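You operate a simulated robot arm through the tools that you are given. There is no shell and no other tool. Be economical: measure what you need, move in short steps, check, and stop when the job is done.

Carry out the task below with a simulated robot arm. There is one attempt and no reset: what you move stays moved.

TASK
Put two of the foam offcuts from the press end of the pink table on the cabinet end of the pink table.

It is judged by the outcome, as a careful person would: the job done as asked, and still so three seconds after it is handed in. It fails if anything else is knocked over, pushed out of place, dropped, spilled or broken.

THE ROBOT
A 7-joint arm with a two-finger parallel gripper, fixed in place. Base frame: the origin is at the foot of the arm, x ahead of it, y to its left, z up; the work surface is at about z = 0. Lengths are in mm, angles in degrees, forces in N, time in s.
With the tool pointing down near the work surface it reaches from about 220 to 580 mm from the base axis. Its first joint turns from -66.0 to 66.0 degrees. Payload 2.5 kg.
Tool frame: the origin (TCP) lies between the finger pads and is the grasp point; the fingertips stand 23 mm ahead of it; z points along the fingers, y is the line along which they close. The gripper opens to 94 mm. The fingers are 38 mm wide and 10 mm thick; the gripper's body (54 by 96 mm) begins 39 mm behind the TCP.
Orientation is told as [roll, pitch, yaw] about the base's x, y, z axes, in that order, counted from this pose: with the fingers straight down and closing along the base's y, the tool's x points along the base's -x, its y along +y and its z along -z.

THE INTERFACE
- The arm moves only by the tool drive_tool. Its argument "motion" is a list of rows, each a list of 5 numbers: the shift along the tool's x, y, z in mm, then the turn about the tool's z in degrees, then the opening in per cent of the stroke, from 0 (shut) to 100 (fully open). In form: [[tx, ty, tz, spin, fingers], ...]. A call has 1 to 12 rows; each row shifts and turns the commanded pose from where the row before left it, along the tool's axes as they then stand. A row lasts 0.2 s, in which the tool goes at most 50 mm and 8.6 degrees; a call with a longer step from one row to the next is refused whole, and so is a gripper value outside its range. A pose out of reach is approached as far as the arm can. The call stops where the force on the tool passes 40 N (or 10 N more than at its start, if that is more) or the arm is blocked; 0.2 s more then pass. The fingers move at their own pace (about 108 mm/s each) and stop on an object; they squeeze with about 34 N. The grip force told is the motor's: it shows also when the fingers shut on nothing. Time passes only in rows, and 0.2 s behind the last, so rows that do not move let the fingers close. It gives the time, the measured TCP pose, the force on the tool (base axes), the opening and the grip force at its end, in the units of the frame above (readings bear some noise).
- Cameras (640 x 400 px; columns grow to the right, rows downward): "scene" is fixed at [62.5, -421.2, 502.6]; the picture's right is [0.99, 0.14, 0.00], its down [0.13, -0.90, -0.41] and it looks along [-0.06, 0.41, -0.91] (base axes); focal length 214 px, centre (320, 200). "wrist" rides on the gripper at [-39, 0, -44] in the tool frame; the picture's right is [0.00, -1.00, 0.00], its down [0.97, 0.00, -0.24] and it looks along [0.24, 0.00, 0.97] (tool axes); focal length 218 px, centre (320, 200).
- snapshot(camera): a new picture of that camera. No time passes.
- measure_at(camera, pixels): there is no depth. For up to 12 entries [column, row, z] of the newest picture of that camera ("zoom" is the newest enlarged one), the place [x, y] in the base frame at which the ray of that pixel passes the height z, good to about 3 mm. No time passes.
- enlarge(camera, box): a new picture of the part [left, top, right, bottom] of that camera's present view, enlarged. No time passes.
- finish_job(): hands the job in; it is judged then, once.

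Work in short steps. Measure before you move; look again where a grasp or a placing could have gone wrong, and mend it. You have 60 turns and 26 pictures in all, the two below and enlarged ones among them. Open the gripper and draw the arm clear of the work before you hand the job in, unless the task says otherwise; then end with one line.

The tools are called as a command line: name --pt "numbers of a row" for each row, then --argument value for the rest, lists and objects as JSON in quotes. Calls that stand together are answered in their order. drive_tool: Moves the arm, as the interface text tells. Its arguments: {"type":"object","properties":{"motion":{"type":"array","items":{"type":"array","items":{"type":"number"}}}},"required":["motion"]} The other tools are called the same way: snapshot (camera) takes a picture; measure_at (camera, pixels) gives the place at which the rays of pixels pass given heights; enlarge (camera, box) takes an enlarged picture of a part of a camera's view; finish_job () hands the job in.

At the start:

```text
clock: 0.0
eef_pos: [319.9, -7.3, 324.3]
tool_rot: [0.0, 0.0, 0.0]
wrist_force: [-0.5, -0.1, -0.1]
opening: 93.9
gripper_force: 0.1
```

scene: 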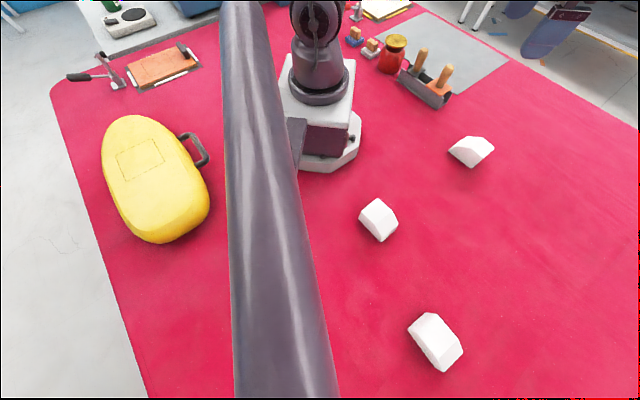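
wrist: 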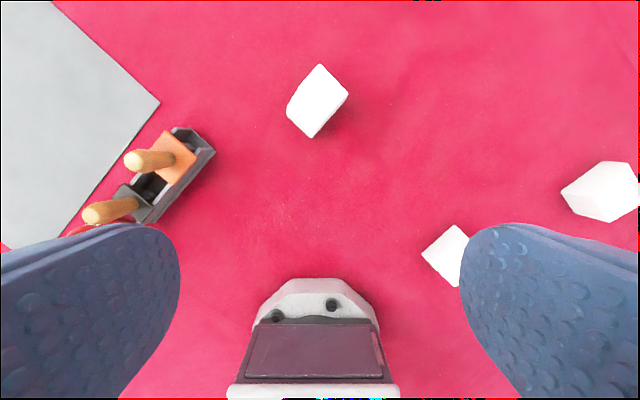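

The pictures show three white offcuts, but no press or cabinet yet. I'll enlarge the scene's upper parts to find the landmarks.

enlarge --camera "scene" --box '[320, 0, 640, 200]'

enlarge --camera "scene" --box '[0, 0, 320, 200]'

measure_at --camera "scene" --pixels '[[472, 150, 20], [379, 219, 20], [436, 340, 20], [52, 95, 0], [148, 398, 0], [638, 130, 0], [395, 12, 0], [508, 60, 0], [440, 120, 0], [636, 398, 0], [425, 95, 0], [240, 0, 0]]'

```text
2.00 times, centred on (480, 100) of scene
```

zoom: 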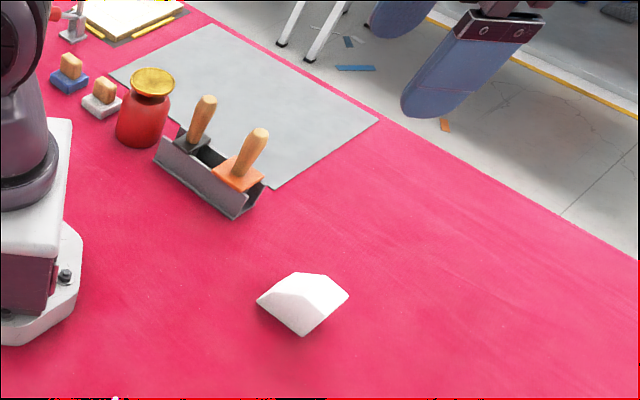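

```text
2.00 times, centred on (160, 100) of scene
```

zoom: 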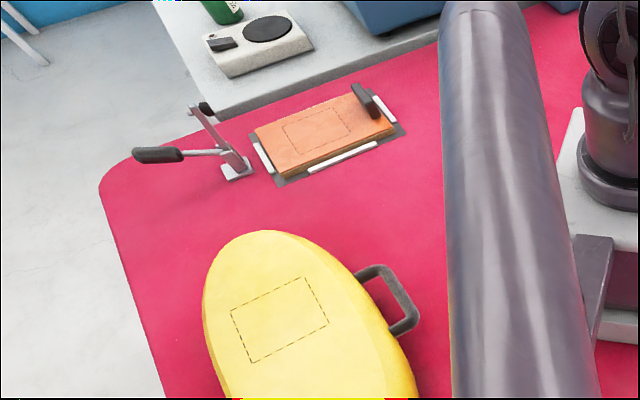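

```text
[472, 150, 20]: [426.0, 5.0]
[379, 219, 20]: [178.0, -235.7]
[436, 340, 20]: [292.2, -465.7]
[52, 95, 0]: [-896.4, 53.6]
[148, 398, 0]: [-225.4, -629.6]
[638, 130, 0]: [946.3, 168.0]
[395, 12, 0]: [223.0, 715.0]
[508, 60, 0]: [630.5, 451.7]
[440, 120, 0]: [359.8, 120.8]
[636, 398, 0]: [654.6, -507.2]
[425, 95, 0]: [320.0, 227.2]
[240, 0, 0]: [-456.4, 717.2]
```

No press or cabinet is in view. I'll raise the arm and look around with the wrist camera.

drive_tool --pt "0 0 -45 0 100" --pt "0 0 -45 0 100" --pt "0 -40 -45 8 100" --pt "0 -40 -45 8 100" --pt "0 0 0 8 100" --pt "0 0 0 8 100" --pt "0 0 0 8 100" --pt "0 0 0 8 100" --pt "0 0 0 8 100" --pt "0 0 0 8 100" --pt "0 0 0 8 100" --pt "0 0 0 8 100"

snapshot --camera "wrist"

snapshot --camera "scene"

```text
refused: row 3 steps farther than a row can; nothing moved
```

```text
21 pictures are left
```

wrist: 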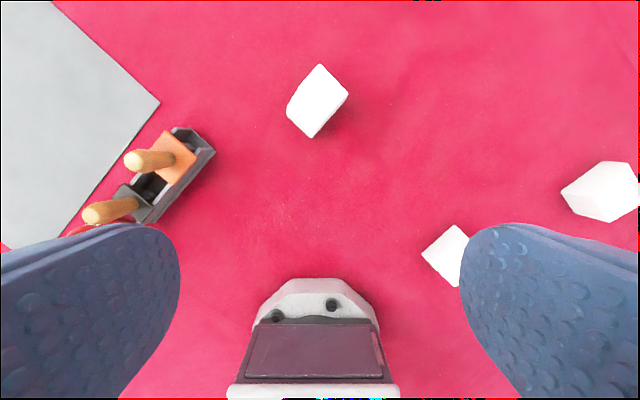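

```text
20 pictures are left
```

scene: 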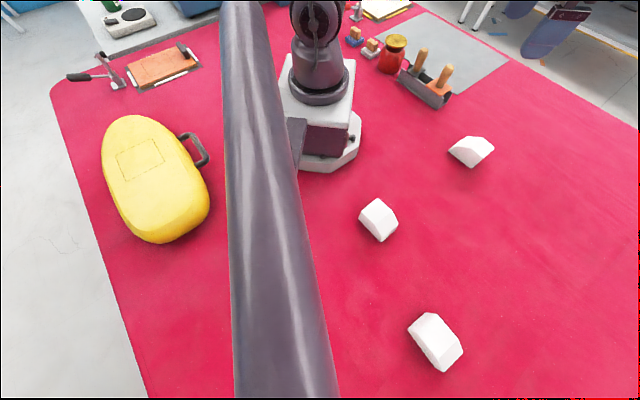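

The row was too long, so nothing moved. I'll raise straight up, then spin so the camera looks towards -y.

drive_tool --pt "0 0 -45 0 100" --pt "0 0 -45 0 100" --pt "0 0 -45 -8 100" --pt "0 0 -45 -8 100" --pt "0 0 0 -8 100" --pt "0 0 0 -8 100" --pt "0 0 0 -8 100" --pt "0 0 0 -8 100" --pt "0 0 0 -8 100" --pt "0 0 0 -8 100" --pt "0 0 0 -8 100" --pt "0 0 0 -8 100"

```text
clock: 2.6
eef_pos: [319.8, -7.9, 504.4]
tool_rot: [0.1, 0.0, 80.3]
wrist_force: [0.1, -0.3, -0.3]
opening: 94.0
gripper_force: 0.1
```

The tool is now at z 504 with its x axis pointing to -y. I'll look.

snapshot --camera "wrist"

```text
19 pictures are left
```

wrist: 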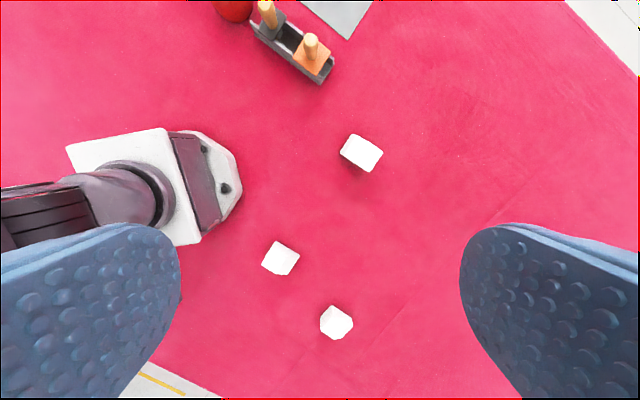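

Nothing but the table is in view so far. I'll move about 280 mm towards -y for a view of that end.

drive_tool --pt "45 0 0 0 100" --pt "45 0 0 0 100" --pt "45 0 0 0 100" --pt "45 0 0 0 100" --pt "45 0 0 0 100" --pt "45 0 0 0 100" --pt "0 0 0 0 100"

snapshot --camera "wrist"

snapshot --camera "scene"

```text
clock: 4.2
eef_pos: [272.6, -273.7, 504.0]
tool_rot: [0.0, 0.0, 80.0]
wrist_force: [0.4, -0.1, 0.0]
opening: 93.9
gripper_force: 0.1
```

```text
18 pictures are left
```

wrist: 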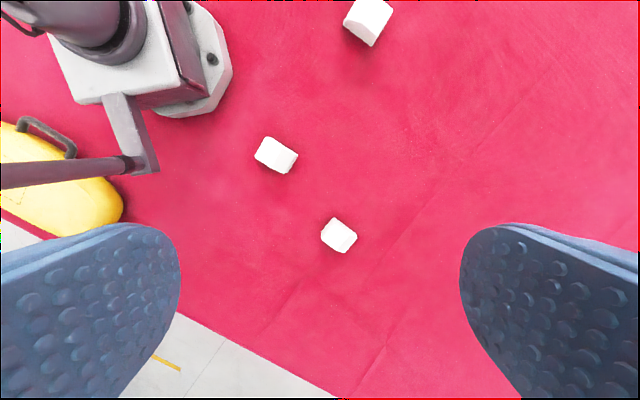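

```text
17 pictures are left
```

scene: 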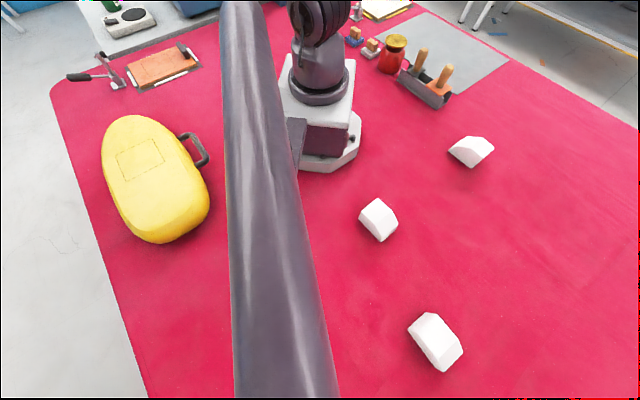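

Only the table's lower edge shows on this side. I'll spin further so that the camera looks outward towards +x,-y.

drive_tool --pt "0 0 0 -8 100" --pt "0 0 0 -8 100" --pt "0 0 0 -8 100" --pt "0 0 0 -8 100" --pt "0 0 0 -8 100" --pt "0 0 0 -8 100" --pt "0 0 0 -8 100" --pt "0 0 0 -8 100" --pt "0 0 0 0 100"

snapshot --camera "wrist"

```text
clock: 6.2
eef_pos: [322.8, -254.8, 513.0]
tool_rot: [-0.1, -0.1, 144.1]
wrist_force: [0.4, -0.2, -0.4]
opening: 93.8
gripper_force: 0.1
out of reach, approached as far as the arm can: row 7, 8
```

```text
16 pictures are left
```

wrist: 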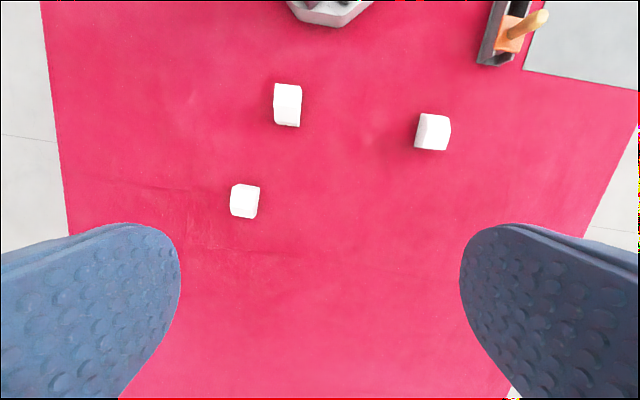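

The table runs on towards +x,-y with nothing at that end. I'll now swing to the +y side and look there.

drive_tool --pt "-28 -36 0 0 100" --pt "-28 -36 0 0 100" --pt "-28 -36 0 0 100" --pt "-28 -36 0 0 100" --pt "-28 -36 0 0 100" --pt "-28 -36 0 0 100" --pt "-28 -36 0 0 100" --pt "-28 -36 0 0 100" --pt "-28 -36 0 0 100" --pt "-28 -36 0 0 100" --pt "-28 -36 0 0 100" --pt "0 0 0 0 100"

snapshot --camera "wrist"

```text
clock: 8.8
eef_pos: [304.1, 245.9, 514.5]
tool_rot: [0.0, 0.0, 144.0]
wrist_force: [-0.1, 0.4, -0.3]
opening: 94.0
gripper_force: 0.0
```

```text
15 pictures are left
```

wrist: 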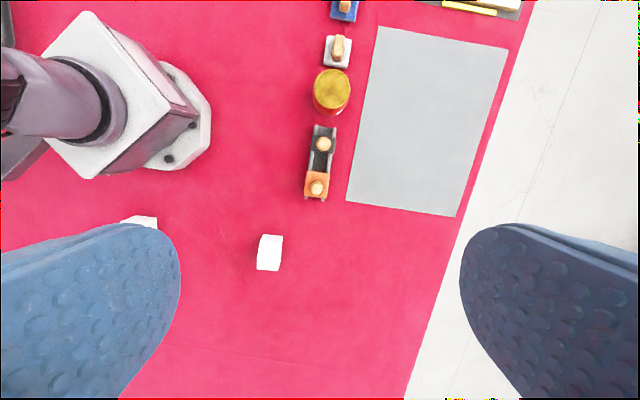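

Grey sheet, plane, jar and brushes line this side. I'll turn the camera round to look the other way (-x,+y).

drive_tool --pt "0 0 0 8.5 100" --pt "0 0 0 8.5 100" --pt "0 0 0 8.5 100" --pt "0 0 0 8.5 100" --pt "0 0 0 8.5 100" --pt "0 0 0 8.5 100" --pt "0 0 0 8.5 100" --pt "0 0 0 8.5 100" --pt "0 0 0 8.5 100" --pt "0 0 0 8.5 100" --pt "0 0 0 8.5 100" --pt "0 0 0 8.5 100"

drive_tool --pt "0 0 0 8.5 100" --pt "0 0 0 8.5 100" --pt "0 0 0 8.5 100" --pt "0 0 0 8.5 100" --pt "0 0 0 8.5 100" --pt "0 0 0 8.5 100" --pt "0 0 0 8.5 100" --pt "0 0 0 8.5 100" --pt "0 0 0 8.5 100" --pt "45 0 0 0 100" --pt "45 0 0 0 100" --pt "0 0 0 0 100"

snapshot --camera "wrist"

```text
clock: 11.4
eef_pos: [305.1, 245.9, 512.9]
tool_rot: [0.0, 0.0, 41.9]
wrist_force: [0.2, -0.1, 0.2]
opening: 93.8
gripper_force: 0.0
```

```text
clock: 14.0
eef_pos: [232.1, 298.2, 513.4]
tool_rot: [0.0, 0.0, -34.5]
wrist_force: [-0.6, -0.7, -0.3]
opening: 94.2
gripper_force: 0.0
```

```text
14 pictures are left
```

wrist: 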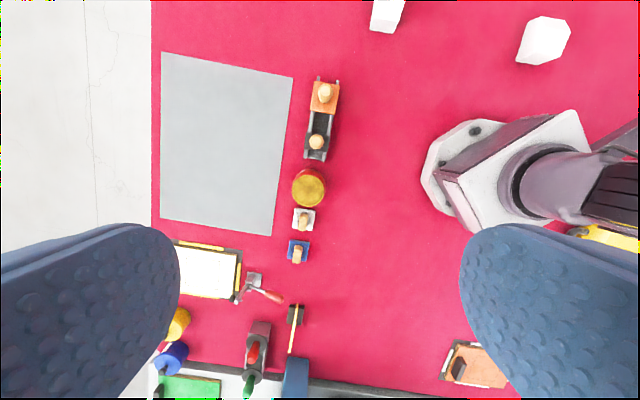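

The far (-x,+y) end shows a counter and tools at the bottom. I'll enlarge it.

enlarge --camera "wrist" --box '[140, 220, 480, 400]'

enlarge --camera "scene" --box '[60, 0, 220, 100]'

```text
1.88 times, centred on (310, 310) of wrist
```

zoom: 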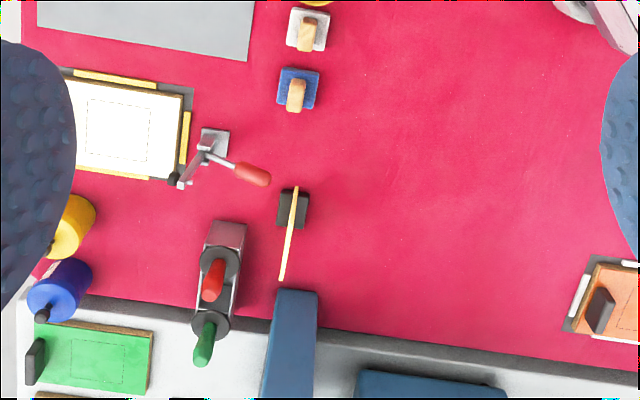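

```text
4.00 times, centred on (140, 50) of scene
```

zoom: 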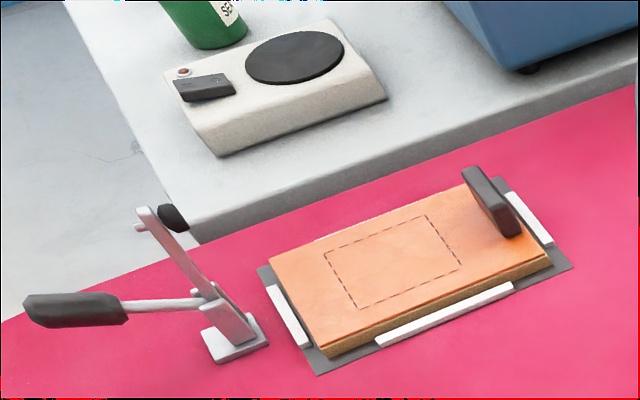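

There's a blue machine at that end, only partly visible. I'll move further towards +y and look again.

drive_tool --pt "22 30 0 0 100" --pt "22 30 0 0 100" --pt "22 30 -20 0 100" --pt "22 30 -20 0 100" --pt "22 30 -20 0 100" --pt "0 0 0 0 100"

snapshot --camera "wrist"

```text
clock: 15.4
eef_pos: [229.8, 391.1, 522.5]
tool_rot: [0.0, -0.1, -34.5]
wrist_force: [0.7, -0.3, -0.1]
opening: 93.9
gripper_force: 0.0
out of reach, approached as far as the arm can: row 3, 4, 5
```

```text
11 pictures are left
```

wrist: 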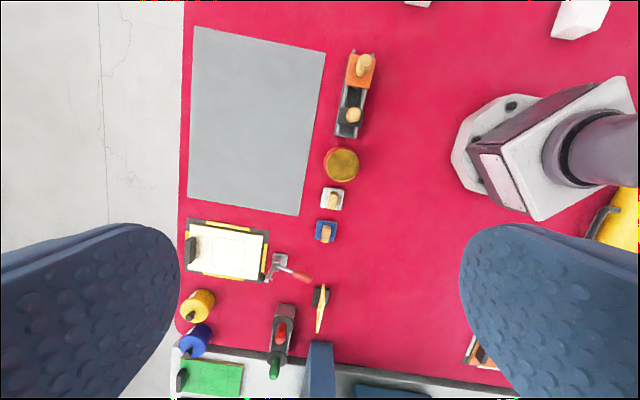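

The fingers block the corners, which reach farthest. I'll close them and spin so a picture corner points at this end.

drive_tool --pt "0 0 0 8 0" --pt "0 0 0 8 0" --pt "0 0 0 8 0" --pt "0 0 0 8 0" --pt "0 0 0 8 0" --pt "0 0 0 8 0" --pt "0 0 0 0 0"

snapshot --camera "wrist"

```text
clock: 17.0
eef_pos: [228.8, 390.1, 524.2]
tool_rot: [0.0, -0.1, -82.6]
wrist_force: [0.0, -0.3, 0.2]
opening: 0.2
gripper_force: 33.8
```

```text
10 pictures are left
```

wrist: 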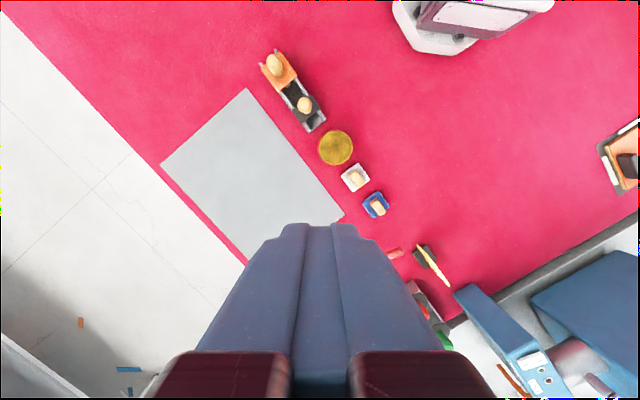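

The blue machine at bottom right (540,340) is now in view. I'll enlarge it.

enlarge --camera "wrist" --box '[420, 220, 640, 400]'

```text
2.22 times, centred on (530, 310) of wrist
```

zoom: 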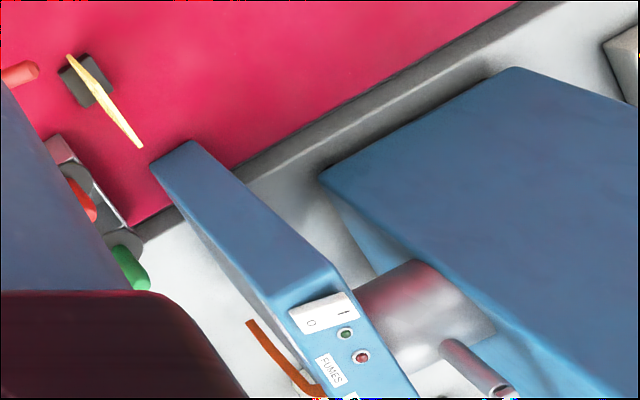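

It's a machine labelled "FUMES", which isn't conclusive. I'll swing back and look at the opposite (+x,-y) end in the same way.

drive_tool --pt "0 0 0 -8.5 0" --pt "0 0 0 -8.5 0" --pt "0 0 0 -8.5 0" --pt "0 0 0 -8.5 0" --pt "0 0 0 -8.5 0" --pt "0 0 0 -8.5 0" --pt "0 0 0 -8.5 0" --pt "0 0 0 -8.5 0" --pt "0 0 0 -8.5 0" --pt "0 0 0 -8.5 0" --pt "0 0 0 -8.5 0" --pt "0 0 0 -8.5 0"

drive_tool --pt "0 0 0 -8.1 0" --pt "0 0 0 -8.1 0" --pt "0 0 0 -8.1 0" --pt "0 0 0 -8.1 0" --pt "0 0 0 -8.1 0" --pt "0 0 0 -8.1 0" --pt "0 0 0 -8.1 0" --pt "0 0 0 -8.1 0" --pt "0 0 0 -8.1 0"

drive_tool --pt "48 -10 0 0 0" --pt "48 -10 0 0 0" --pt "48 -10 0 0 0" --pt "48 -10 0 0 0" --pt "48 -10 0 0 0" --pt "48 -10 0 0 0" --pt "48 -10 0 0 0" --pt "48 -10 0 0 0" --pt "48 -10 0 0 0" --pt "48 -10 0 0 0" --pt "48 -10 0 0 0" --pt "48 -10 0 0 0"

snapshot --camera "wrist"

```text
clock: 19.6
eef_pos: [228.4, 390.3, 523.4]
tool_rot: [0.0, 0.0, 19.6]
wrist_force: [-0.4, -0.6, -0.4]
opening: 0.0
gripper_force: 34.5
```

```text
clock: 21.6
eef_pos: [228.4, 390.3, 523.9]
tool_rot: [0.0, 0.0, 92.6]
wrist_force: [0.4, -0.2, 0.4]
opening: 0.1
gripper_force: 34.1
```

```text
clock: 24.2
eef_pos: [372.9, -181.9, 523.6]
tool_rot: [0.1, 0.0, 92.4]
wrist_force: [-0.1, 0.2, 0.3]
opening: 0.2
gripper_force: 33.6
```

```text
8 pictures are left
```

wrist: 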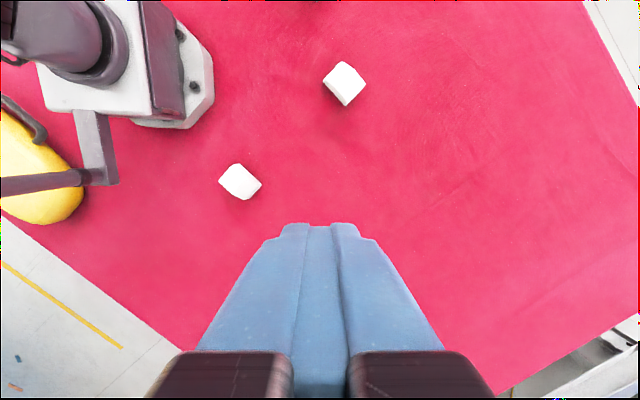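

The other end of the table shows at bottom right (500,390)-(640,315), with something beyond it. I'll enlarge and measure the edge.

measure_at --camera "wrist" --pixels '[[505, 388, 0], [638, 315, 0], [638, 108, 0], [586, 4, 0], [4, 218, 0], [180, 345, 0]]'

enlarge --camera "wrist" --box '[480, 280, 640, 400]'

```text
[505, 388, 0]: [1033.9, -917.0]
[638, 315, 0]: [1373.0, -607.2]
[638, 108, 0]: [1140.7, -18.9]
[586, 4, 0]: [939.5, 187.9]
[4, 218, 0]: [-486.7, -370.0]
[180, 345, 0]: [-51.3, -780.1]
```

```text
3.33 times, centred on (560, 340) of wrist
```

zoom: 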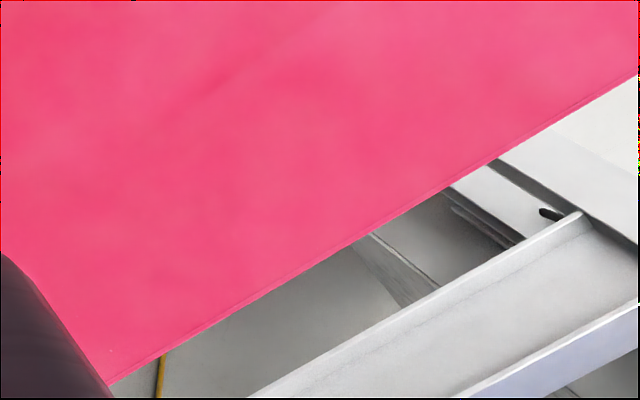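

Beyond the +x,-y edge (u ≈ 1400 mm) stands a grey metal structure like an open drawer. I'll extend the arm a little more that way for a better look.

drive_tool --pt "25 -25 0 0 0" --pt "25 -25 0 0 0" --pt "20 -20 0 0 0" --pt "20 -20 0 0 0" --pt "0 0 0 0 0"

enlarge --camera "wrist" --box '[440, 250, 640, 400]'

```text
clock: 25.4
eef_pos: [413.0, -220.0, 515.2]
tool_rot: [-0.2, 0.1, 92.4]
wrist_force: [-0.8, 0.1, -0.6]
opening: 0.0
gripper_force: 34.4
out of reach, approached as far as the arm can: row 2, 3, 4
```

```text
2.67 times, centred on (540, 325) of wrist
```

zoom: 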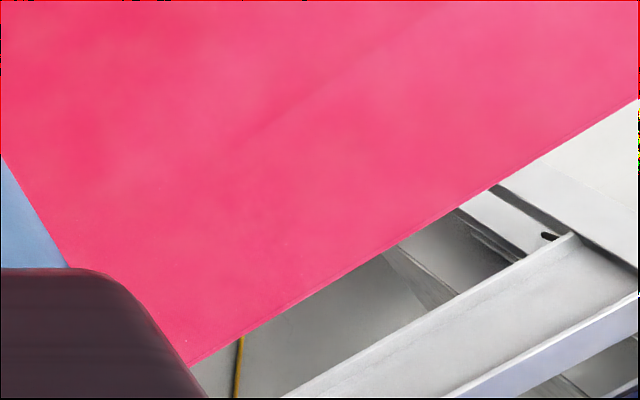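

The grey structure is still ambiguous. Standing higher and closer in gives a longer view, so I'll retract and rise here first.

drive_tool --pt "-8 35 -20 0 0" --pt "-8 35 -25 0 0" --pt "-8 30 -30 0 0" --pt "-8 30 -30 0 0" --pt "-8 20 -30 0 0" --pt "0 0 -15 0 0" --pt "0 0 0 0 0"

enlarge --camera "wrist" --box '[440, 250, 640, 400]'

```text
clock: 27.0
eef_pos: [247.2, -176.3, 594.9]
tool_rot: [-0.1, 0.0, 92.4]
wrist_force: [-0.6, -0.6, -0.8]
opening: 0.0
gripper_force: 34.6
out of reach, approached as far as the arm can: row 3, 4, 5, 6
```

```text
2.67 times, centred on (540, 325) of wrist
```

zoom: 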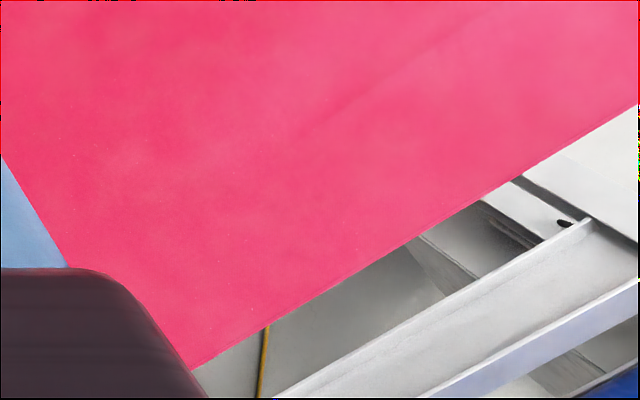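

It's heavy grey channel frame with a blue part, which reads like a floor-standing press. The FUMES unit on the counter at the opposite end then reads as a fume cabinet. All three offcuts lie on the frame's side of the arm, which fits. I'll take a close look at the two offcuts I can reach best and measure landmarks.

enlarge --camera "scene" --box '[340, 120, 500, 250]'

measure_at --camera "scene" --pixels '[[375, 35, 0], [425, 11, 0], [509, 60, 0], [457, 93, 0], [400, 80, 0], [436, 108, 0], [452, 100, 0], [393, 73, 0], [381, 58, 0], [361, 46, 0], [345, 42, 0], [360, 165, 0]]'

```text
3.08 times, centred on (420, 185) of scene
```

zoom: 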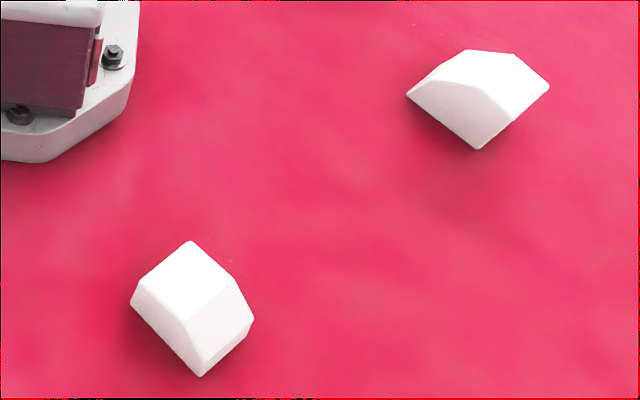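

```text
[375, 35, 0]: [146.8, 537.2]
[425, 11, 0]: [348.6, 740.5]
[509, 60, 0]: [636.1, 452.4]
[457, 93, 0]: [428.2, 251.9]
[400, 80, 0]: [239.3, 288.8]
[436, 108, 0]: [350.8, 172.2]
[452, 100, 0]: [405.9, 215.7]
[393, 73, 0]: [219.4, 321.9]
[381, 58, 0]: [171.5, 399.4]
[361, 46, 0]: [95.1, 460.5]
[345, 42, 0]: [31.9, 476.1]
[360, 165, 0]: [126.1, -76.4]
```

The zoom shows A (at zoom 190,310) and B (at zoom 478,100). Both are prisms whose end faces point lower-left and upper-right. I'll measure their corners for the grasp axes.

measure_at --camera "zoom" --pixels '[[200, 377, 0], [252, 328, 0], [130, 306, 0], [190, 240, 40], [235, 280, 40], [188, 322, 40], [407, 95, 0], [475, 149, 0], [549, 88, 0], [468, 49, 40], [515, 55, 40], [438, 82, 40]]'

```text
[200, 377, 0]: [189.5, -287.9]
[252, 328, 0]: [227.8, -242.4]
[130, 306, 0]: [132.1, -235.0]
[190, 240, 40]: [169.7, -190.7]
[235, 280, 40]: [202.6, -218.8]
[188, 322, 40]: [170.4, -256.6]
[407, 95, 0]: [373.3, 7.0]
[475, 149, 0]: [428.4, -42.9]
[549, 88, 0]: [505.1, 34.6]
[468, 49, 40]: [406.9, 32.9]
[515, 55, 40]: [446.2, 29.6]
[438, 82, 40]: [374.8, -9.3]
```

A measures about 78 mm by 60 mm, with its extrusion along azimuth ~50°. I'll spin to yaw -40 with the gripper opening, then descend above A for a check picture.

drive_tool --pt "0 0 0 8.3 100" --pt "0 0 0 8.3 100" --pt "0 0 0 8.3 100" --pt "0 0 0 8.3 100" --pt "0 0 0 8.3 100" --pt "0 0 0 8.3 100" --pt "0 0 0 8.3 100" --pt "0 0 0 8.3 100"

drive_tool --pt "0 0 0 8.3 100" --pt "0 0 0 8.3 100" --pt "0 0 0 8.3 100" --pt "0 0 0 8.3 100" --pt "0 0 0 8.3 100" --pt "0 0 0 8.3 100" --pt "0 0 0 8.3 100" --pt "0 0 0 8.1 100" --pt "0 0 0 0 100"

drive_tool --pt "2 -18 44 0 100" --pt "2 -18 44 0 100" --pt "2 -18 44 0 100" --pt "2 -18 44 0 100" --pt "3 -18 44 0 100" --pt "0 0 45 0 100" --pt "0 0 45 0 100" --pt "0 0 40 0 100" --pt "0 0 0 0 100"

snapshot --camera "wrist"

```text
clock: 28.8
eef_pos: [246.7, -175.1, 595.6]
tool_rot: [-0.3, -0.1, 25.8]
wrist_force: [-0.2, 0.2, 0.4]
opening: 94.0
gripper_force: 0.1
```

```text
clock: 30.8
eef_pos: [246.3, -175.7, 594.9]
tool_rot: [0.0, 0.0, -40.3]
wrist_force: [-0.6, 0.2, -0.3]
opening: 93.8
gripper_force: 0.0
```

```text
clock: 32.8
eef_pos: [179.4, -238.9, 245.2]
tool_rot: [0.0, 0.1, -40.2]
wrist_force: [0.5, 0.4, -0.2]
opening: 93.9
gripper_force: 0.0
```

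```text
3 pictures are left
```

wrist: 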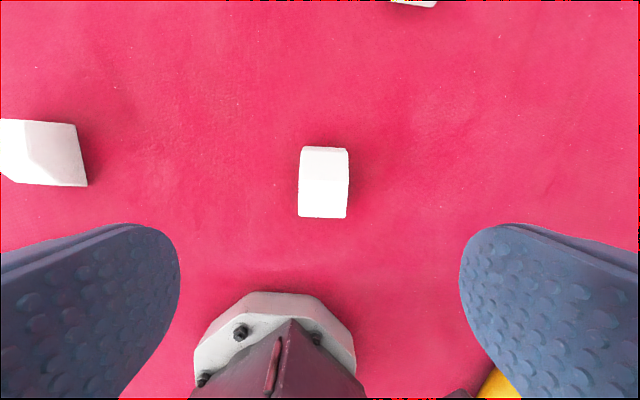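

A is squarely aligned, cols 298–349 and rows 147–217. I'll measure its edges, and B's visible edges.

measure_at --camera "wrist" --pixels '[[298, 217, 0], [347, 218, 0], [349, 150, 0], [300, 147, 0], [299, 182, 40], [348, 182, 40], [88, 187, 0], [78, 126, 0], [30, 184, 0], [0, 178, 0]]'

```text
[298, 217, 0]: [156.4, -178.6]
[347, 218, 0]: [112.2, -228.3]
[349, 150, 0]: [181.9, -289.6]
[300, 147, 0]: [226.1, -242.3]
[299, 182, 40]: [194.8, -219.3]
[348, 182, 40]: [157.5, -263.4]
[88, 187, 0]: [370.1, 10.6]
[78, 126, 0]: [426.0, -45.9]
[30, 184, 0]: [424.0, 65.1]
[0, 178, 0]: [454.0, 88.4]
```

A's center is about (177,-241). I'll shift 3 mm, descend to z ≈ 28 and close.

drive_tool --pt "0 -3 40 0 100" --pt "0 0 45 0 100" --pt "0 0 45 0 100" --pt "0 0 40 0 100" --pt "0 0 25 0 100" --pt "0 0 15 0 100" --pt "0 0 7 0 100" --pt "0 0 0 0 0" --pt "0 0 0 0 0" --pt "0 0 0 0 0"

```text
clock: 35.0
eef_pos: [179.0, -239.6, 28.4]
tool_rot: [0.0, -0.1, -40.2]
wrist_force: [0.2, 0.7, -0.2]
opening: 54.1
gripper_force: 34.4
```

A is gripped (opening 54 mm). I'll lift it and carry it round the front of the arm towards the +y side, high up.

drive_tool --pt "0 0 -30 0 0" --pt "0 0 -45 0 0" --pt "0 0 -45 0 0" --pt "0 0 -45 0 0" --pt "0 0 -45 0 0" --pt "0 0 -45 0 0" --pt "4.6 43 0 0 0" --pt "4.6 43 0 0 0" --pt "4.6 43 0 0 0" --pt "4.6 43 0 0 0" --pt "4.6 43 0 0 0"

drive_tool --pt "30 27 -25 0 0" --pt "30 27 -25 0 0" --pt "30 27 -25 0 0" --pt "30 27 -25 0 0" --pt "30 27 -25 0 0" --pt "43 4 -20 0 0" --pt "43 4 -20 0 0" --pt "43 4 -20 0 0" --pt "43 4 -20 0 0" --pt "0 0 -40 -8 0" --pt "0 0 -30 -8 0"

drive_tool --pt "0 0 0 -8 0" --pt "0 0 0 -8 0" --pt "0 0 0 -8 0" --pt "0 0 0 -8 0" --pt "0 0 0 -8 0" --pt "0 0 0 0 0"

```text
clock: 37.4
eef_pos: [299.6, -62.1, 284.1]
tool_rot: [0.0, 0.0, -40.3]
wrist_force: [0.4, -1.0, -0.6]
opening: 54.0
gripper_force: 34.0
```

```text
clock: 39.8
eef_pos: [150.2, 264.0, 559.2]
tool_rot: [0.0, 0.0, -24.1]
wrist_force: [-0.1, 1.1, -0.8]
opening: 53.9
gripper_force: 34.0
```

```text
clock: 41.2
eef_pos: [151.5, 262.8, 558.9]
tool_rot: [0.0, 0.0, 15.9]
wrist_force: [0.1, -0.1, 0.0]
opening: 53.7
gripper_force: 33.7
```

A is held high near (151,263). I'll take one look at that end through the picture's lower left to confirm the machine there.

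enlarge --camera "wrist" --box '[0, 220, 260, 400]'

```text
2.22 times, centred on (130, 310) of wrist
```

zoom: 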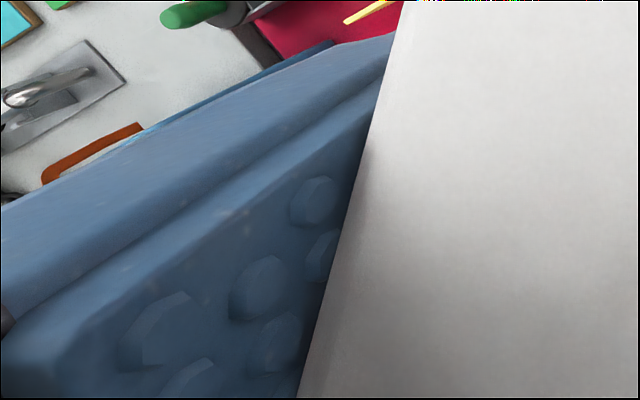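

The view was blocked by the finger and the held offcut. At the other end, though, the see-through channel frame with a slotted, bolted foot plate is clearly a floor press. So the counter end is the cabinet end. I'll turn back to yaw -40 and move over clear pink table at about (122,255).

drive_tool --pt "0 0 0 8 0" --pt "0 0 0 8 0" --pt "0 0 0 8 0" --pt "0 0 0 8 0" --pt "0 0 0 8 0" --pt "0 0 0 8 0" --pt "0 0 0 8 0" --pt "9 -12 0 0 0" --pt "8 -13 0 0 0" --pt "0 0 0 0 0"

drive_tool --pt "0 0 45 0 0" --pt "0 0 45 0 0" --pt "0 0 45 0 0" --pt "0 0 45 0 0" --pt "0 0 45 0 0" --pt "0 0 45 0 0" --pt "0 0 45 0 0" --pt "0 0 45 0 0" --pt "0 0 40 0 0" --pt "0 0 0 0 0"

```text
clock: 43.4
eef_pos: [121.7, 253.4, 558.5]
tool_rot: [0.1, 0.0, -40.2]
wrist_force: [0.4, 0.0, 0.2]
opening: 53.6
gripper_force: 34.1
```

```text
clock: 45.6
eef_pos: [120.8, 253.9, 158.1]
tool_rot: [0.0, 0.0, -40.2]
wrist_force: [0.0, -0.3, -0.1]
opening: 54.2
gripper_force: 34.4
```

At z 158 above the spot. I'll lower to z ≈ 29.5, open partly, and rise.

drive_tool --pt "0 0 45 0 0" --pt "0 0 40 0 0" --pt "0 0 25 0 0" --pt "0 0 12 0 0" --pt "0 0 6 0 0" --pt "0 0 0 0 0" --pt "0 0 0 0 78" --pt "0 0 0 0 78" --pt "0 0 -20 0 78" --pt "0 0 -40 0 78" --pt "0 0 -45 0 78" --pt "0 0 -45 0 78"

```text
clock: 48.2
eef_pos: [122.0, 254.8, 181.3]
tool_rot: [0.0, 0.0, -40.3]
wrist_force: [-0.7, -0.1, 0.1]
opening: 73.6
gripper_force: 0.0
```

A is released. Now B: from the first wrist picture its footprint centres on about (423,-1), with its 60 mm extrusion along azimuth ~45. I'll travel there high up.

drive_tool --pt "0 0 -45 0 78" --pt "0 0 -45 0 78" --pt "-47 2 0 0 100" --pt "-47 2 0 0 100" --pt "-47 2 0 0 100" --pt "-46 1 0 0 100" --pt "-42 -2 0 0 100" --pt "-42 -2 0 0 100" --pt "-42 -2 0 0 100" --pt "-42 -2 0 0 100" --pt "-40 -2 0 0 100" --pt "0 0 0 4.5 100"

snapshot --camera "wrist"

```text
clock: 50.8
eef_pos: [422.4, -1.4, 271.1]
tool_rot: [0.0, 0.1, -44.7]
wrist_force: [0.0, 0.2, 0.3]
opening: 93.8
gripper_force: 0.1
```

```text
1 pictures are left
```

wrist: 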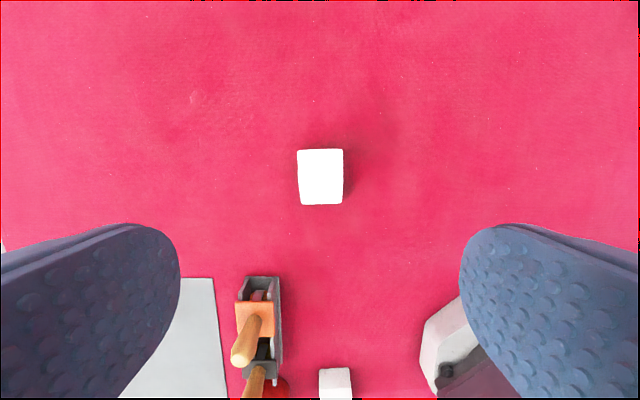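

B is centred (cols 297–343) and square, and A stands safely at the bottom (335,383). I'll descend 243 mm and grip B.

drive_tool --pt "0 0 45 0 100" --pt "0 0 45 0 100" --pt "0 0 45 0 100" --pt "0 0 45 0 100" --pt "0 0 35 0 100" --pt "0 0 18 0 100" --pt "0 0 10 0 100" --pt "0 0 0 0 0" --pt "0 0 0 0 0" --pt "0 0 0 0 0"

```text
clock: 53.0
eef_pos: [421.3, -2.2, 26.6]
tool_rot: [0.0, 0.1, -44.7]
wrist_force: [0.0, 0.4, -0.2]
opening: 54.0
gripper_force: 34.2
```

B is gripped (54 mm). I'll lift, and carry it to beside A at about (191,196).

drive_tool --pt "0 0 -30 0 0" --pt "0 0 -45 0 0" --pt "0 0 -45 0 0" --pt "0 0 -45 0 0" --pt "0 0 0 -4.5 0" --pt "43.5 0.5 0 0 0" --pt "43.5 0.5 0 0 0" --pt "43.5 0.5 0 0 0" --pt "43.5 0.5 0 0 0" --pt "43.5 0.5 0 0 0" --pt "43.5 0.5 0 0 0" --pt "42.5 1 0 0 0"

drive_tool --pt "0 0 45 0 0" --pt "0 0 45 0 0" --pt "0 0 20 0 0" --pt "0 0 0 0 0"

```text
clock: 55.6
eef_pos: [192.5, 197.2, 192.7]
tool_rot: [0.0, -0.1, -40.1]
wrist_force: [1.2, -0.2, 0.4]
opening: 54.1
gripper_force: 33.9
```

```text
clock: 56.6
eef_pos: [194.4, 195.5, 83.4]
tool_rot: [0.0, 0.1, -40.3]
wrist_force: [-0.6, -0.8, -0.5]
opening: 53.8
gripper_force: 33.1
```

At z 83 over the spot. I'll lower to z ≈ 28, release partly open, and rise.

drive_tool --pt "0 0 30 0 0" --pt "0 0 15 0 0" --pt "0 0 7 0 0" --pt "0 0 3 0 0" --pt "0 0 0 0 0" --pt "0 0 0 0 78" --pt "0 0 0 0 78" --pt "0 0 -20 0 78" --pt "0 0 -40 0 78" --pt "0 0 -45 0 78" --pt "0 0 -45 0 78" --pt "0 0 -45 0 78"

drive_tool --pt "-40 0 -25 0 100" --pt "-40 0 -25 0 100" --pt "-40 0 0 0 100" --pt "-40 0 0 0 100" --pt "0 0 0 0 100"

snapshot --camera "wrist"

```text
clock: 59.2
eef_pos: [192.9, 194.9, 224.2]
tool_rot: [0.1, 0.0, -40.4]
wrist_force: [-0.1, 0.4, -0.1]
opening: 73.3
gripper_force: 0.0
```

```text
clock: 60.4
eef_pos: [314.9, 92.4, 274.2]
tool_rot: [0.0, 0.0, -40.1]
wrist_force: [0.7, 0.3, 0.5]
opening: 94.2
gripper_force: 0.0
```

```text
0 pictures are left
```

wrist: 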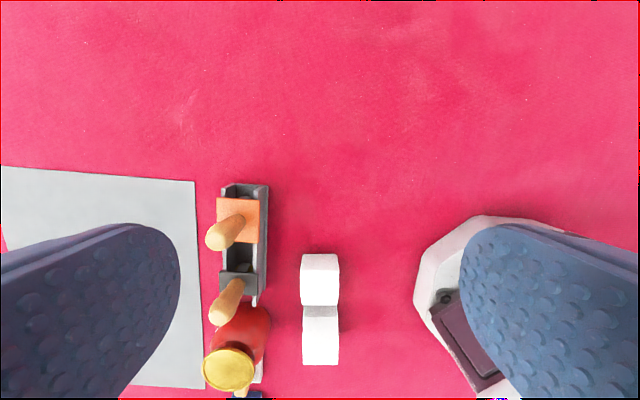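

Both offcuts rest side by side on clear pink table (cols 300–340, rows 254–365). Nothing else nearby is disturbed, and the gripper is open and clear.

finish_job

```text
The job is handed in.
```

I moved two foam offcuts from the end I took to be the press end and set them side by side on clear pink table towards the other end. I inferred which end is which: the floor-standing steel frame looked like the press and the unit labelled "FUMES" looked like the cabinet, but neither was fully in view.
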